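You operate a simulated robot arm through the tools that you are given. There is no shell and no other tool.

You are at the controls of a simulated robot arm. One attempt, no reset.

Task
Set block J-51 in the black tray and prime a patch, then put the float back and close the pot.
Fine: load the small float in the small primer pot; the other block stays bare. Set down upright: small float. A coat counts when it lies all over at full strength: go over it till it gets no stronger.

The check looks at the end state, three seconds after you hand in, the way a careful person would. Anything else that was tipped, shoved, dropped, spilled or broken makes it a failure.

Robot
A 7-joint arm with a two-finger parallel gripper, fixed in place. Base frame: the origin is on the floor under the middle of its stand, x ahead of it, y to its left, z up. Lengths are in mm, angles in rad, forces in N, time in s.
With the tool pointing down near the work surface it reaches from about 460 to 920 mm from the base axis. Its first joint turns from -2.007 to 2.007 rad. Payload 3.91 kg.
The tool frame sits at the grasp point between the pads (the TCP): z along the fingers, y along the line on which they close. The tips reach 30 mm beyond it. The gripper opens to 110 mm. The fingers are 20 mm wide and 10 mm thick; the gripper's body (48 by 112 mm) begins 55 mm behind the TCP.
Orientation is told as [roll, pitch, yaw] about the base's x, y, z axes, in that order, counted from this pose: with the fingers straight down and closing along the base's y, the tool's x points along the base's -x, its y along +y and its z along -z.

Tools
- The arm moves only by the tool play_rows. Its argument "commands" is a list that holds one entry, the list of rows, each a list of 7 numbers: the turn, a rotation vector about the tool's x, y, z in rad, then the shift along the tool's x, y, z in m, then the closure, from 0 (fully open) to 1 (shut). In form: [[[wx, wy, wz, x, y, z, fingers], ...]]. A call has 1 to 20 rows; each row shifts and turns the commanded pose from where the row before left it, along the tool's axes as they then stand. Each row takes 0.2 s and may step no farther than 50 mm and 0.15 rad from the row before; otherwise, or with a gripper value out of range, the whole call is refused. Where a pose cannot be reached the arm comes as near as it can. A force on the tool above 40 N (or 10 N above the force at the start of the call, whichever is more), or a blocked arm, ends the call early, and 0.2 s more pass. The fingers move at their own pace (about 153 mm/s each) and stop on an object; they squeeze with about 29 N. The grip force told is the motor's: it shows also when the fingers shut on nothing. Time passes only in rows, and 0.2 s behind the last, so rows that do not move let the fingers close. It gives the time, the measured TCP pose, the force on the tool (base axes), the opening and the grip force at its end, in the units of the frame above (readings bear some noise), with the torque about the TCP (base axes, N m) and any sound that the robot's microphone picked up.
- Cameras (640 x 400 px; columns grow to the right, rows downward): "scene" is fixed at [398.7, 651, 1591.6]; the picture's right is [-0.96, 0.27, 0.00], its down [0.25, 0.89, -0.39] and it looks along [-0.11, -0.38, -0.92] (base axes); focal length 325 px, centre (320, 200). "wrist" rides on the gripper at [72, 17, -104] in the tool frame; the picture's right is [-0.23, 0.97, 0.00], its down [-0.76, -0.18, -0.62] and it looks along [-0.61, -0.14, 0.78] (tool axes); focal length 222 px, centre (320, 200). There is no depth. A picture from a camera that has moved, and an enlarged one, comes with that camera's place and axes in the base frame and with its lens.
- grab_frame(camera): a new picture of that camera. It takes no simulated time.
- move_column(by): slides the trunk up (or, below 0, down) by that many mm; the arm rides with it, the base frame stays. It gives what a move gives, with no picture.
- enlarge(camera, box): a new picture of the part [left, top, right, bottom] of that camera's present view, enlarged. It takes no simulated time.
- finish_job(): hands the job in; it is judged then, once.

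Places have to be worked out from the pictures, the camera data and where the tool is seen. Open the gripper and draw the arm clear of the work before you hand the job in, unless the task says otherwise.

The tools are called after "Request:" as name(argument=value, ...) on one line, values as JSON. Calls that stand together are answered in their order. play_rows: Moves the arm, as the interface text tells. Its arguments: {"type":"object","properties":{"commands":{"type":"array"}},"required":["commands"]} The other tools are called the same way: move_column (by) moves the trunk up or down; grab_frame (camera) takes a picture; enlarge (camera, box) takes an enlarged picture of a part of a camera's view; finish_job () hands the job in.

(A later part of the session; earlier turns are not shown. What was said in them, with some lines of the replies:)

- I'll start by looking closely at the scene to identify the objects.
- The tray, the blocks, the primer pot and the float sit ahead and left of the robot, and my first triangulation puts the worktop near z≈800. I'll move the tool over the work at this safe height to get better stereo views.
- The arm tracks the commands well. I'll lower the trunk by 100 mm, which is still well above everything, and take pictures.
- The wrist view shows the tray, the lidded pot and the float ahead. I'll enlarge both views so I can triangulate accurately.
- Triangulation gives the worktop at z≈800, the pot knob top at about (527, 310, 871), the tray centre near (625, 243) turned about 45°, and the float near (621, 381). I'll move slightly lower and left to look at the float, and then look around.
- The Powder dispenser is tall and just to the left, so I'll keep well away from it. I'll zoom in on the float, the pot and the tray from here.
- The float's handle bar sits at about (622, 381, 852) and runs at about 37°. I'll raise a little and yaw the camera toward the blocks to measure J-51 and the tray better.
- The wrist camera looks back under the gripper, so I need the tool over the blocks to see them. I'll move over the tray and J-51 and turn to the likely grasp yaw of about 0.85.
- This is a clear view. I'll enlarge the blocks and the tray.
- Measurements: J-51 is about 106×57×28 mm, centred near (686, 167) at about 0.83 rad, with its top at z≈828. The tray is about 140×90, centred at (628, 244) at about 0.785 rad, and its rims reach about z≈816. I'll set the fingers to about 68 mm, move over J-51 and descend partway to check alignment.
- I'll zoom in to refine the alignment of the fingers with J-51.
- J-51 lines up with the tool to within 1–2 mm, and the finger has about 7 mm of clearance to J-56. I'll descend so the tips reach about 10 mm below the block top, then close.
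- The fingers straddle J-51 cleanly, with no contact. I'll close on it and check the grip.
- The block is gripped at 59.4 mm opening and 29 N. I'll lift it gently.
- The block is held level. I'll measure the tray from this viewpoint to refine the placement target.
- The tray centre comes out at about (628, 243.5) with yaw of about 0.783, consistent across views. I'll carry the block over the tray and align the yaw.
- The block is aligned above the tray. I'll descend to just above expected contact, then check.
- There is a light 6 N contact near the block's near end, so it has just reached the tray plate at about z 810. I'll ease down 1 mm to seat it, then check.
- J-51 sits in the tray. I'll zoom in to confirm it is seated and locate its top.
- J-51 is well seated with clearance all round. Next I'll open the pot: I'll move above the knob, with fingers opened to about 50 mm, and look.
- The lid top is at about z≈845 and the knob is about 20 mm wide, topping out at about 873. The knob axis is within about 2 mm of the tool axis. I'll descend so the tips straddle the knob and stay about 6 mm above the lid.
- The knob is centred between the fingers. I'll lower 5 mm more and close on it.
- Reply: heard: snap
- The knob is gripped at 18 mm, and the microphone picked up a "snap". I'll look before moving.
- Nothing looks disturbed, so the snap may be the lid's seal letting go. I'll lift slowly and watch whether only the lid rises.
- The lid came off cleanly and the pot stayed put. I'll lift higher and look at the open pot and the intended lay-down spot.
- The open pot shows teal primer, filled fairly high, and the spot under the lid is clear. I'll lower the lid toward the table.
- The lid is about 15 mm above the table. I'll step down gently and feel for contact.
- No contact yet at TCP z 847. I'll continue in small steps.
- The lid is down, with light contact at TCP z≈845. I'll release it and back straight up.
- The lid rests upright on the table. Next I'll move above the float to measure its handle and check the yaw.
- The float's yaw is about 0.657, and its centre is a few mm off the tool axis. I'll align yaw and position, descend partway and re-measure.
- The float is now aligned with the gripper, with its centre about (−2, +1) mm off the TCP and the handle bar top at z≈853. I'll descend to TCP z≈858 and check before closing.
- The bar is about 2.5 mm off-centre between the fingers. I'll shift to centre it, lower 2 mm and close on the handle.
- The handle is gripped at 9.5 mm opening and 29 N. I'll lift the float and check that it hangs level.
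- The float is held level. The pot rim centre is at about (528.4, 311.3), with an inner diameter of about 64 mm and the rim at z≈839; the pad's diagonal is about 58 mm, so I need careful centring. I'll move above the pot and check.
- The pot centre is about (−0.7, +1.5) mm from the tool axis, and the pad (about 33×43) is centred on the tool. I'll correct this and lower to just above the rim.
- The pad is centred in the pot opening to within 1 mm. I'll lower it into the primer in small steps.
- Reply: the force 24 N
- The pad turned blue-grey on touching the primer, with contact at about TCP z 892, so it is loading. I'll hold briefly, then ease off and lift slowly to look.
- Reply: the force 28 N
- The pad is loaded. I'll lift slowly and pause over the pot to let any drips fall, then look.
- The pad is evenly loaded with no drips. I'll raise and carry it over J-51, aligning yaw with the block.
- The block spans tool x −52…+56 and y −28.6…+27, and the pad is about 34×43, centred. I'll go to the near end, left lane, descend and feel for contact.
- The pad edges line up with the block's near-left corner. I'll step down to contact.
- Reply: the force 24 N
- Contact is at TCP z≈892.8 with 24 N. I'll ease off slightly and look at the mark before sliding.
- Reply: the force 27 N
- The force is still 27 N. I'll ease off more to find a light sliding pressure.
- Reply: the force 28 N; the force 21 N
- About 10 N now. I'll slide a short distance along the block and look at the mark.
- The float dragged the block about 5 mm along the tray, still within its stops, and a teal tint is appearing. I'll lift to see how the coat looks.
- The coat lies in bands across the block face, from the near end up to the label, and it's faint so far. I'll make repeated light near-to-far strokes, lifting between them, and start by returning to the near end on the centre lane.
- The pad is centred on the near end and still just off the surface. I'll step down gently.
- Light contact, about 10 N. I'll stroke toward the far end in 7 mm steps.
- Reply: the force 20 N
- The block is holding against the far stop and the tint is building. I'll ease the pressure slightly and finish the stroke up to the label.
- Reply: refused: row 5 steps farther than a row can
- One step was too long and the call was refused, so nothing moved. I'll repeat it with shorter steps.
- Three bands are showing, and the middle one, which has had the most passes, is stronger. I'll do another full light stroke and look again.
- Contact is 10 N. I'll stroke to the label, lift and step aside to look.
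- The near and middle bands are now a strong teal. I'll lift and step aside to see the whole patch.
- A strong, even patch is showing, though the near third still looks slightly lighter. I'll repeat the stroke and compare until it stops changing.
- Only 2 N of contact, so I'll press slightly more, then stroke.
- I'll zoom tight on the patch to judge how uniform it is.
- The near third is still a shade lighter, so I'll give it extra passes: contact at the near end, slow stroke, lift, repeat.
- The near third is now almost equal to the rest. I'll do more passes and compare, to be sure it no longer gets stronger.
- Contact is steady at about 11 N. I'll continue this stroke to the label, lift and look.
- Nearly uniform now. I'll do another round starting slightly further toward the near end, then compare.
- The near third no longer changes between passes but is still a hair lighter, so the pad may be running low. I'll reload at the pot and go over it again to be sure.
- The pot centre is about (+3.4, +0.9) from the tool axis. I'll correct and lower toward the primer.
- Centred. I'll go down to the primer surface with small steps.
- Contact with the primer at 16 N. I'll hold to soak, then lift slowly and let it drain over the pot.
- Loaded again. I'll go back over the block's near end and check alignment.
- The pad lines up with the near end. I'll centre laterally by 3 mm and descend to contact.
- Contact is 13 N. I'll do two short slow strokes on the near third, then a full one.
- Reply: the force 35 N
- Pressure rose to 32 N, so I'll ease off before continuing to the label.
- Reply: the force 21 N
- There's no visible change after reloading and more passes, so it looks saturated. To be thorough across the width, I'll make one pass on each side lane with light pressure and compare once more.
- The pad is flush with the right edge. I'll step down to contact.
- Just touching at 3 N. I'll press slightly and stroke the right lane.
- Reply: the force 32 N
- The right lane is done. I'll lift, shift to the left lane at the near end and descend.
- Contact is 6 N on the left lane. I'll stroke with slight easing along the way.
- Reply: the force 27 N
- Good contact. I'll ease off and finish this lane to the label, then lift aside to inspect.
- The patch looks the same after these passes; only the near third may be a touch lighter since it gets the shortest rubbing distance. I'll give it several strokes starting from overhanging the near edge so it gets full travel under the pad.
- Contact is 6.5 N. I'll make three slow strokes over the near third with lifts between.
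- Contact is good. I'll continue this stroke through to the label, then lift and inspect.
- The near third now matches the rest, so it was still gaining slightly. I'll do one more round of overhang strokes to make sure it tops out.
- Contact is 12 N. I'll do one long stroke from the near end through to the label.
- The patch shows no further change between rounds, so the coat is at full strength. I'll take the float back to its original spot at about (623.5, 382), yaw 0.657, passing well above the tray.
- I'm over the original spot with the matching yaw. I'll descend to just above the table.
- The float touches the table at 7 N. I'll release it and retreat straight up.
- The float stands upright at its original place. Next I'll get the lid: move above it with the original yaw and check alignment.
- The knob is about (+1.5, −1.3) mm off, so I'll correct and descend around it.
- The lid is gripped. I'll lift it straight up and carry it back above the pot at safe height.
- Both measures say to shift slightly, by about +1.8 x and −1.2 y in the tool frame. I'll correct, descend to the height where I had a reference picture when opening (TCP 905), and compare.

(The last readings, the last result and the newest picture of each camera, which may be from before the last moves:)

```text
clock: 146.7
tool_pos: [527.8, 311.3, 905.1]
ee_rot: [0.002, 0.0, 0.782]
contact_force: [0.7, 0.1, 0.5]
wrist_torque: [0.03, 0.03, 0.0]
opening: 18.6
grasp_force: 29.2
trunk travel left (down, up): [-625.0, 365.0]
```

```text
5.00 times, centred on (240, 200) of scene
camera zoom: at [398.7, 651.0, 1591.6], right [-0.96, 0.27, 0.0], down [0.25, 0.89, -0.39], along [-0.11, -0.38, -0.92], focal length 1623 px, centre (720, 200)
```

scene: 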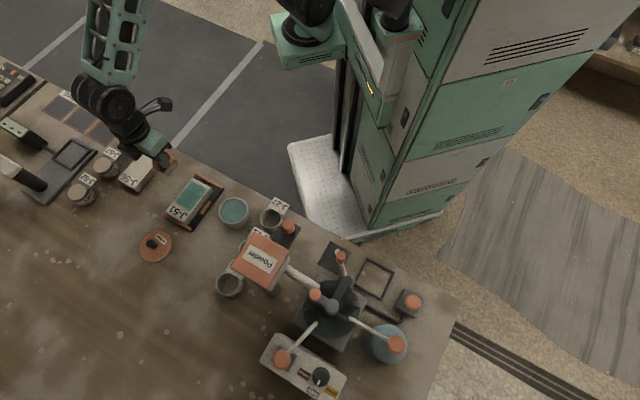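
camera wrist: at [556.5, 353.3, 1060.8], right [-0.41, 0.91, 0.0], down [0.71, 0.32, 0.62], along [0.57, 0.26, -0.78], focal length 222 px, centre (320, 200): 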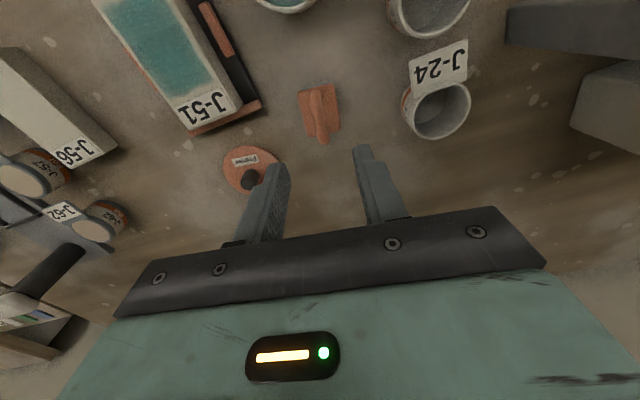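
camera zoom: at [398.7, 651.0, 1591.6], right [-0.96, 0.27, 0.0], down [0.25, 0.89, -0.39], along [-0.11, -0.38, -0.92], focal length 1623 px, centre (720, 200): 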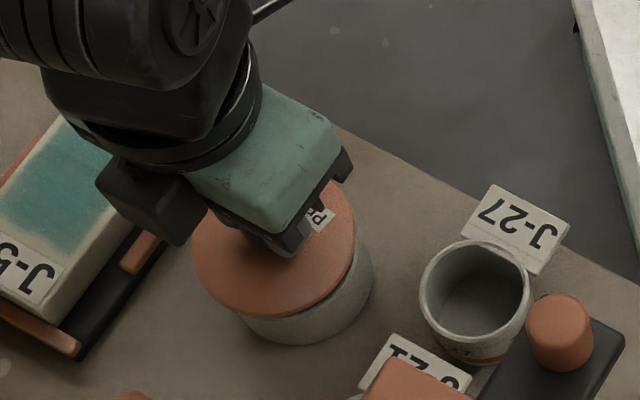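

Against the reference picture, the lid is about 1.3 mm off. I'll correct by (+0.8, −1.2) and lower toward the rim.

Request:
play_rows(commands=[[[0, 0, 0, 0.0008, -0.0012, 0.006, 0.95], [0, 0, 0, 0, 0, 0.006, 0.95], [0, 0, 0, 0, 0, 0, 0.95], [0, 0, 0, 0, 0, 0, 0.95]]])

Request:
enlarge(camera="wrist", box=[200, 60, 440, 240])

Request:
enlarge(camera="scene", box=[180, 160, 300, 240])

```text
clock: 147.7
tool_pos: [528.8, 309.8, 893.6]
ee_rot: [0.0, 0.0, 0.782]
contact_force: [-1.1, 0.0, -0.1]
wrist_torque: [0.03, -0.04, -0.01]
opening: 18.2
grasp_force: 29.4
trunk travel left (down, up): [-625.0, 365.0]
```

```text
2.22 times, centred on (320, 150) of wrist
camera zoom: at [466.3, 272.2, 996.8], right [-0.53, 0.85, 0.0], down [0.67, 0.41, 0.62], along [0.53, 0.33, -0.78], focal length 494 px, centre (320, 311)
```

zoom: 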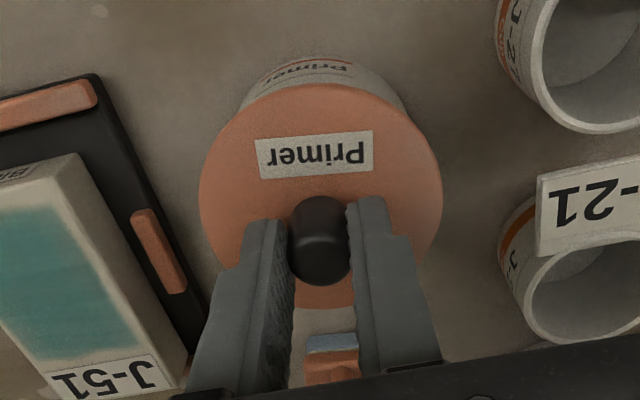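

```text
5.00 times, centred on (240, 200) of scene
camera zoom: at [398.7, 651.0, 1591.6], right [-0.96, 0.27, 0.0], down [0.25, 0.89, -0.39], along [-0.11, -0.38, -0.92], focal length 1623 px, centre (720, 200)
```

zoom: 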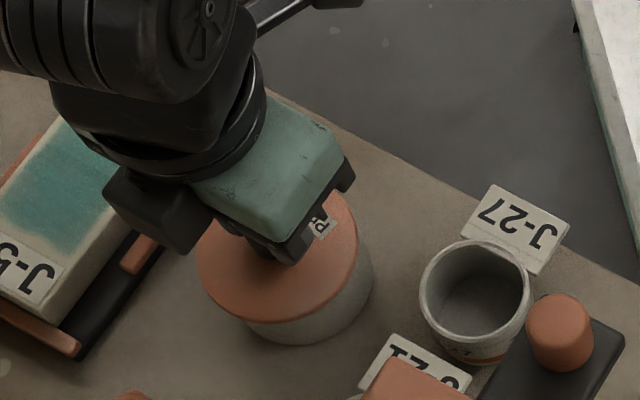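

Alignment now matches the interpolated reference. I'll lower gently until the lid seats.

Request:
play_rows(commands=[[[0, 0, 0, 0, 0, 0.003, 0.95], [0, 0, 0, 0, 0, 0.002, 0.95], [0, 0, 0, 0, 0, 0, 0.95], [0, 0, 0, 0, 0, 0, 0.95]]])

```text
clock: 148.7
tool_pos: [529.3, 309.5, 887.7]
ee_rot: [0.0, 0.0, 0.784]
contact_force: [0.2, 0.4, -0.4]
wrist_torque: [-0.02, 0.01, -0.03]
opening: 18.5
grasp_force: 28.8
trunk travel left (down, up): [-625.0, 365.0]
```

Request:
play_rows(commands=[[[0, 0, 0, 0, 0, 0.001, 0.95], [0, 0, 0, 0, 0, 0.001, 0.95], [0, 0, 0, 0, 0, 0, 0.95]]])

Request:
enlarge(camera="scene", box=[180, 160, 300, 240])

Request:
enlarge(camera="wrist", box=[200, 60, 440, 240])

```text
clock: 149.5
tool_pos: [528.4, 310.3, 887.1]
ee_rot: [0.002, -0.001, 0.786]
contact_force: [-8.4, -1.6, 14.5]
wrist_torque: [-0.16, 0.28, 0.02]
opening: 18.4
grasp_force: 28.8
trunk travel left (down, up): [-625.0, 365.0]
heard: snap
```

```text
5.00 times, centred on (240, 200) of scene
camera zoom: at [398.7, 651.0, 1591.6], right [-0.96, 0.27, 0.0], down [0.25, 0.89, -0.39], along [-0.11, -0.38, -0.92], focal length 1623 px, centre (720, 200)
```

zoom: 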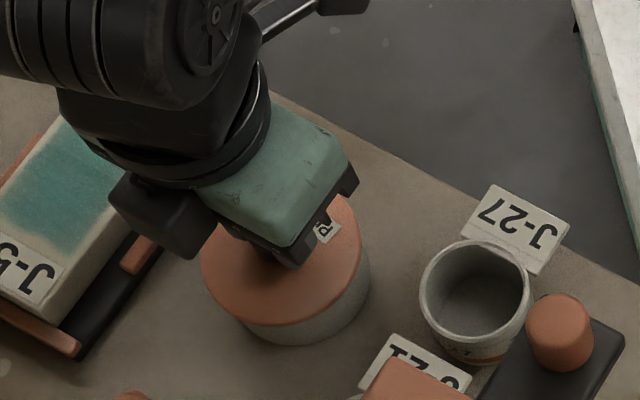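

```text
2.22 times, centred on (320, 150) of wrist
camera zoom: at [465.9, 271.9, 990.8], right [-0.53, 0.85, 0.0], down [0.66, 0.41, 0.62], along [0.53, 0.33, -0.78], focal length 494 px, centre (320, 311)
```

zoom: 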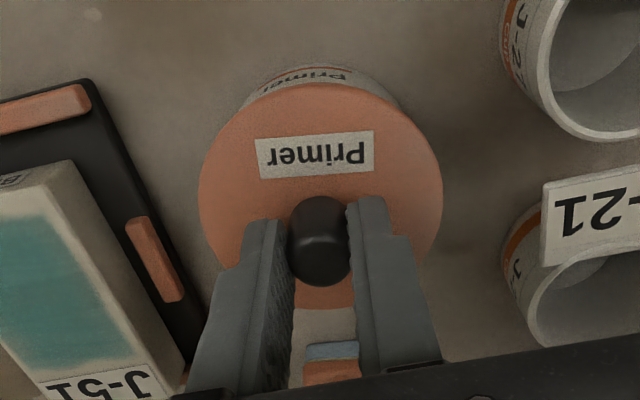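

The lid snapped onto the pot; the same sound came when it was taken off. I'll open the fingers and back straight up.

Request:
play_rows(commands=[[[0, 0, 0, 0, 0, 0, 0.8], [0, 0, 0, 0, 0, 0, 0.545], [0, 0, 0, 0, 0, 0, 0.545], [0, 0, 0, 0, 0, -0.01, 0.545], [0, 0, 0, 0, 0, -0.03, 0.545], [0, 0, 0, 0, 0, -0.045, 0.545], [0, 0, 0, 0, 0, 0, 0.545]]])

Request:
enlarge(camera="wrist", box=[220, 20, 420, 180])

Request:
enlarge(camera="scene", box=[180, 160, 300, 240])

```text
clock: 151.1
tool_pos: [534.2, 308.7, 973.1]
ee_rot: [0.0, 0.0, 0.783]
contact_force: [-0.8, -0.2, 0.3]
wrist_torque: [0.01, -0.01, 0.0]
opening: 50.0
grasp_force: 0.1
trunk travel left (down, up): [-625.0, 365.0]
```

```text
2.50 times, centred on (320, 100) of wrist
camera zoom: at [470.7, 272.0, 1076.2], right [-0.53, 0.85, 0.0], down [0.67, 0.41, 0.62], along [0.53, 0.33, -0.78], focal length 555 px, centre (320, 450)
```

zoom: 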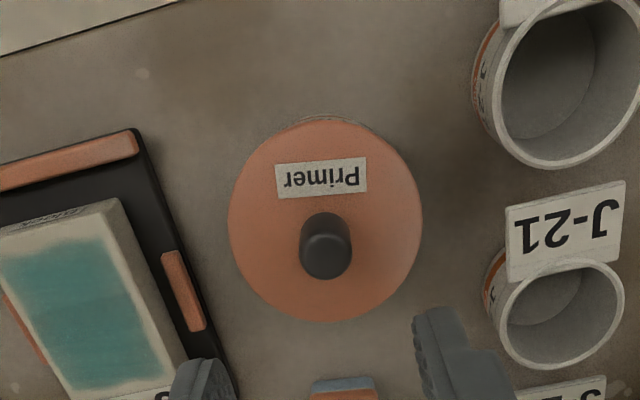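

```text
5.00 times, centred on (240, 200) of scene
camera zoom: at [398.7, 651.0, 1591.6], right [-0.96, 0.27, 0.0], down [0.25, 0.89, -0.39], along [-0.11, -0.38, -0.92], focal length 1623 px, centre (720, 200)
```

zoom: 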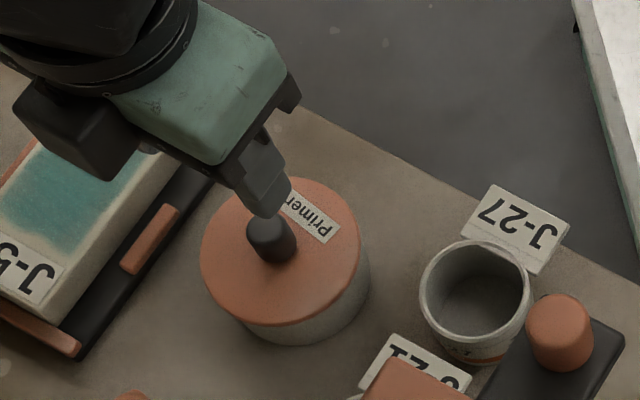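

The pot is closed. I'll raise the arm and draw it back clear of the work, then inspect everything.

Request:
play_rows(commands=[[[0, 0, 0, 0, 0, -0.045, 0.3], [0, 0, 0, 0, 0, -0.045, 0.3], [0, 0, 0.14, 0, 0, 0, 0], [0, 0, 0.14, 0, 0, 0, 0], [0, 0, 0.14, 0, 0, 0, 0], [0, 0, 0.14, 0, 0, 0, 0], [0, 0, 0.14, 0, 0, 0, 0], [0, 0, 0.083, 0, 0, 0, 0], [0, 0, 0, 0.045, -0.005, -0.01, 0], [0, 0, 0, 0.045, -0.005, -0.01, 0], [0, 0, 0, 0.045, -0.005, 0, 0], [0, 0, 0, 0, 0, 0, 0]]])

Request:
grab_frame(camera="scene")

Request:
grab_frame(camera="wrist")

```text
clock: 153.7
tool_pos: [390.3, 294.7, 1075.7]
ee_rot: [0.0, 0.0, 0.002]
contact_force: [0.4, -1.0, -0.1]
wrist_torque: [-0.01, -0.01, -0.01]
opening: 109.9
grasp_force: 0.1
trunk travel left (down, up): [-625.0, 365.0]
```

```text
taken
```

scene: 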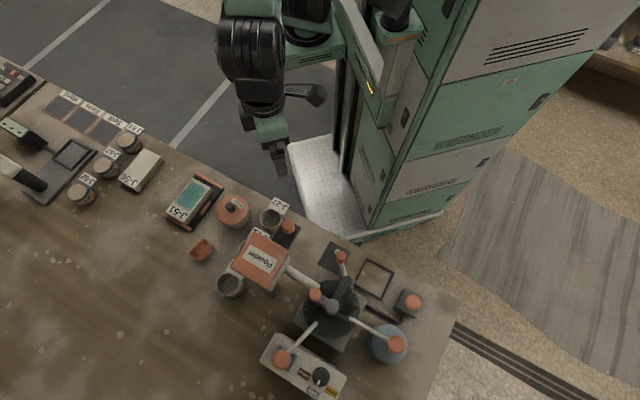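

```text
taken
camera wrist: at [318.3, 313.4, 1180.0], right [0.23, 0.97, 0.0], down [0.76, -0.18, 0.62], along [0.61, -0.14, -0.78], focal length 222 px, centre (320, 200)
```

wrist: 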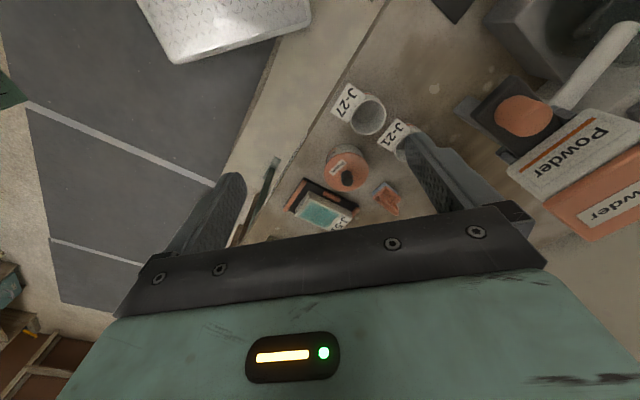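

The arm is clear. I'll take a close look at the final state of the block, tray, pot, float and J-56.

Request:
enlarge(camera="scene", box=[110, 140, 260, 234])

Request:
enlarge(camera="scene", box=[165, 170, 225, 220])

Request:
enlarge(camera="scene", box=[160, 190, 290, 275])

```text
4.26 times, centred on (185, 187) of scene
camera zoom: at [398.7, 651.0, 1591.6], right [-0.96, 0.27, 0.0], down [0.25, 0.89, -0.39], along [-0.11, -0.38, -0.92], focal length 1381 px, centre (894, 255)
```

zoom: 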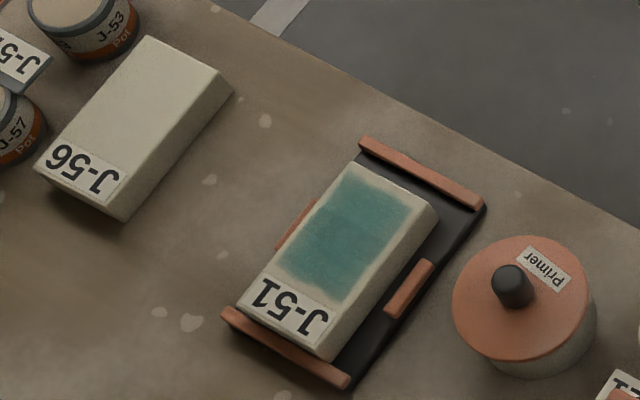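

```text
8.00 times, centred on (195, 195) of scene
camera zoom: at [398.7, 651.0, 1591.6], right [-0.96, 0.27, 0.0], down [0.25, 0.89, -0.39], along [-0.11, -0.38, -0.92], focal length 2597 px, centre (1320, 240)
```

zoom: 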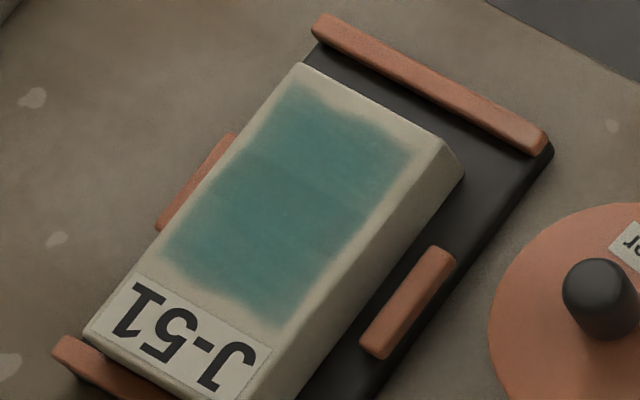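

```text
4.71 times, centred on (225, 232) of scene
camera zoom: at [398.7, 651.0, 1591.6], right [-0.96, 0.27, 0.0], down [0.25, 0.89, -0.39], along [-0.11, -0.38, -0.92], focal length 1528 px, centre (767, 47)
```

zoom: 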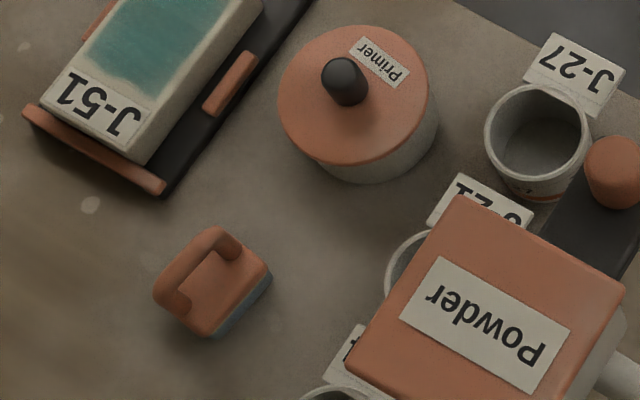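

Everything is in place. The near part of the patch may still be a hair lighter, so I'll zoom hard to judge whether that's real.

Request:
enlarge(camera="scene", box=[176, 174, 206, 204])

Request:
enlarge(camera="wrist", box=[285, 175, 365, 240])

Request:
enlarge(camera="scene", box=[184, 178, 204, 192])

```text
13.33 times, centred on (191, 189) of scene
camera zoom: at [398.7, 651.0, 1591.6], right [-0.96, 0.27, 0.0], down [0.25, 0.89, -0.39], along [-0.11, -0.38, -0.92], focal length 4328 px, centre (2040, 347)
```

zoom: 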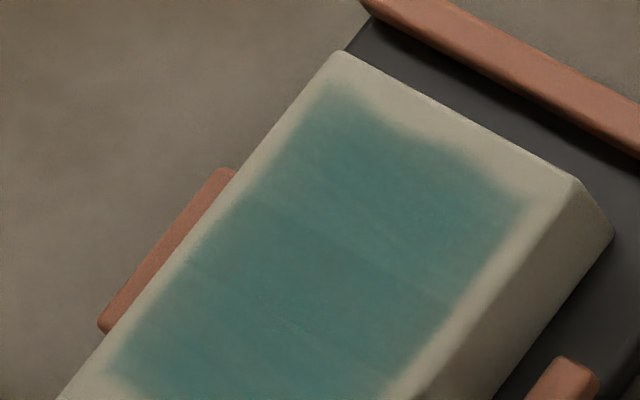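

```text
6.15 times, centred on (325, 208) of wrist
camera zoom: at [318.3, 313.4, 1180.0], right [0.23, 0.97, 0.0], down [0.76, -0.18, 0.62], along [0.61, -0.14, -0.78], focal length 1367 px, centre (289, 154)
```

zoom: 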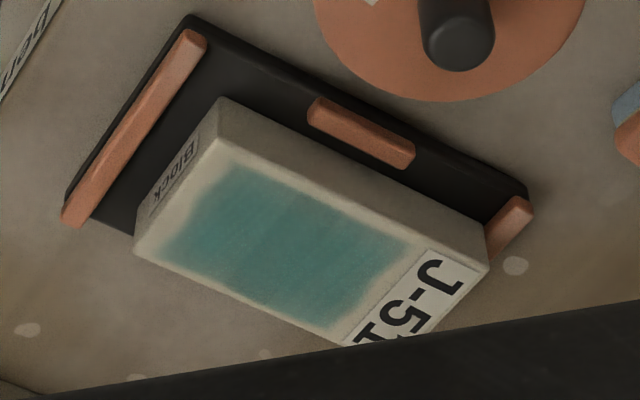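

```text
16.00 times, centred on (194, 185) of scene
camera zoom: at [398.7, 651.0, 1591.6], right [-0.96, 0.27, 0.0], down [0.25, 0.89, -0.39], along [-0.11, -0.38, -0.92], focal length 5194 px, centre (2336, 440)
```

zoom: 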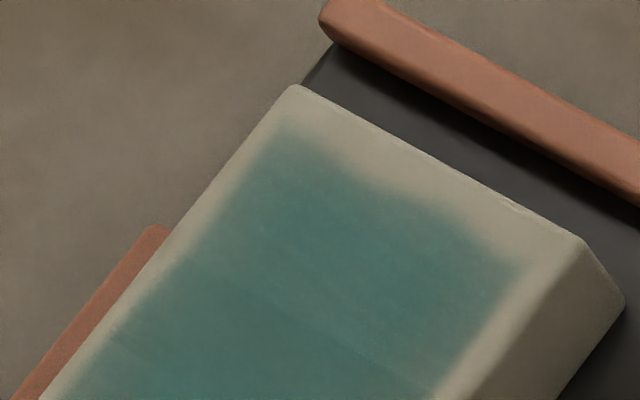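

The final state checks out:
- J-51 sits in the tray with an even, saturated primer patch.
- J-56 is bare and untouched.
- The float stands upright at its original spot.
- The pot is closed.
- The gripper is open and clear, and nothing else has moved.

I'm handing in.

Request:
finish_job()

```text
The job is handed in.
```

I handed the job in with J-51 in the black tray and a primed patch on it. The small float is back in its place and the pot is closed.

- **Block:** J-51 slid about 5 mm along the tray on the first stroke. It stayed inside the stops and ended against the far one.
- **Coat:** I loaded the float twice and kept going over the patch until more passes made no visible difference. The third nearest the robot still looks very slightly lighter in close-ups. I took that as full strength, but I could only judge it by eye.
- **Float:** It stands upright at its original spot, at the same angle. The pad is still wet with primer.
- **Pot:** The lid snapped on and the pot stands upright. It may have shifted about 1 mm as the lid closed.
- **Everything else:** J-56 is bare, and in the last scene picture nothing else looked moved or spilled. The gripper is open and the arm is clear of the work.
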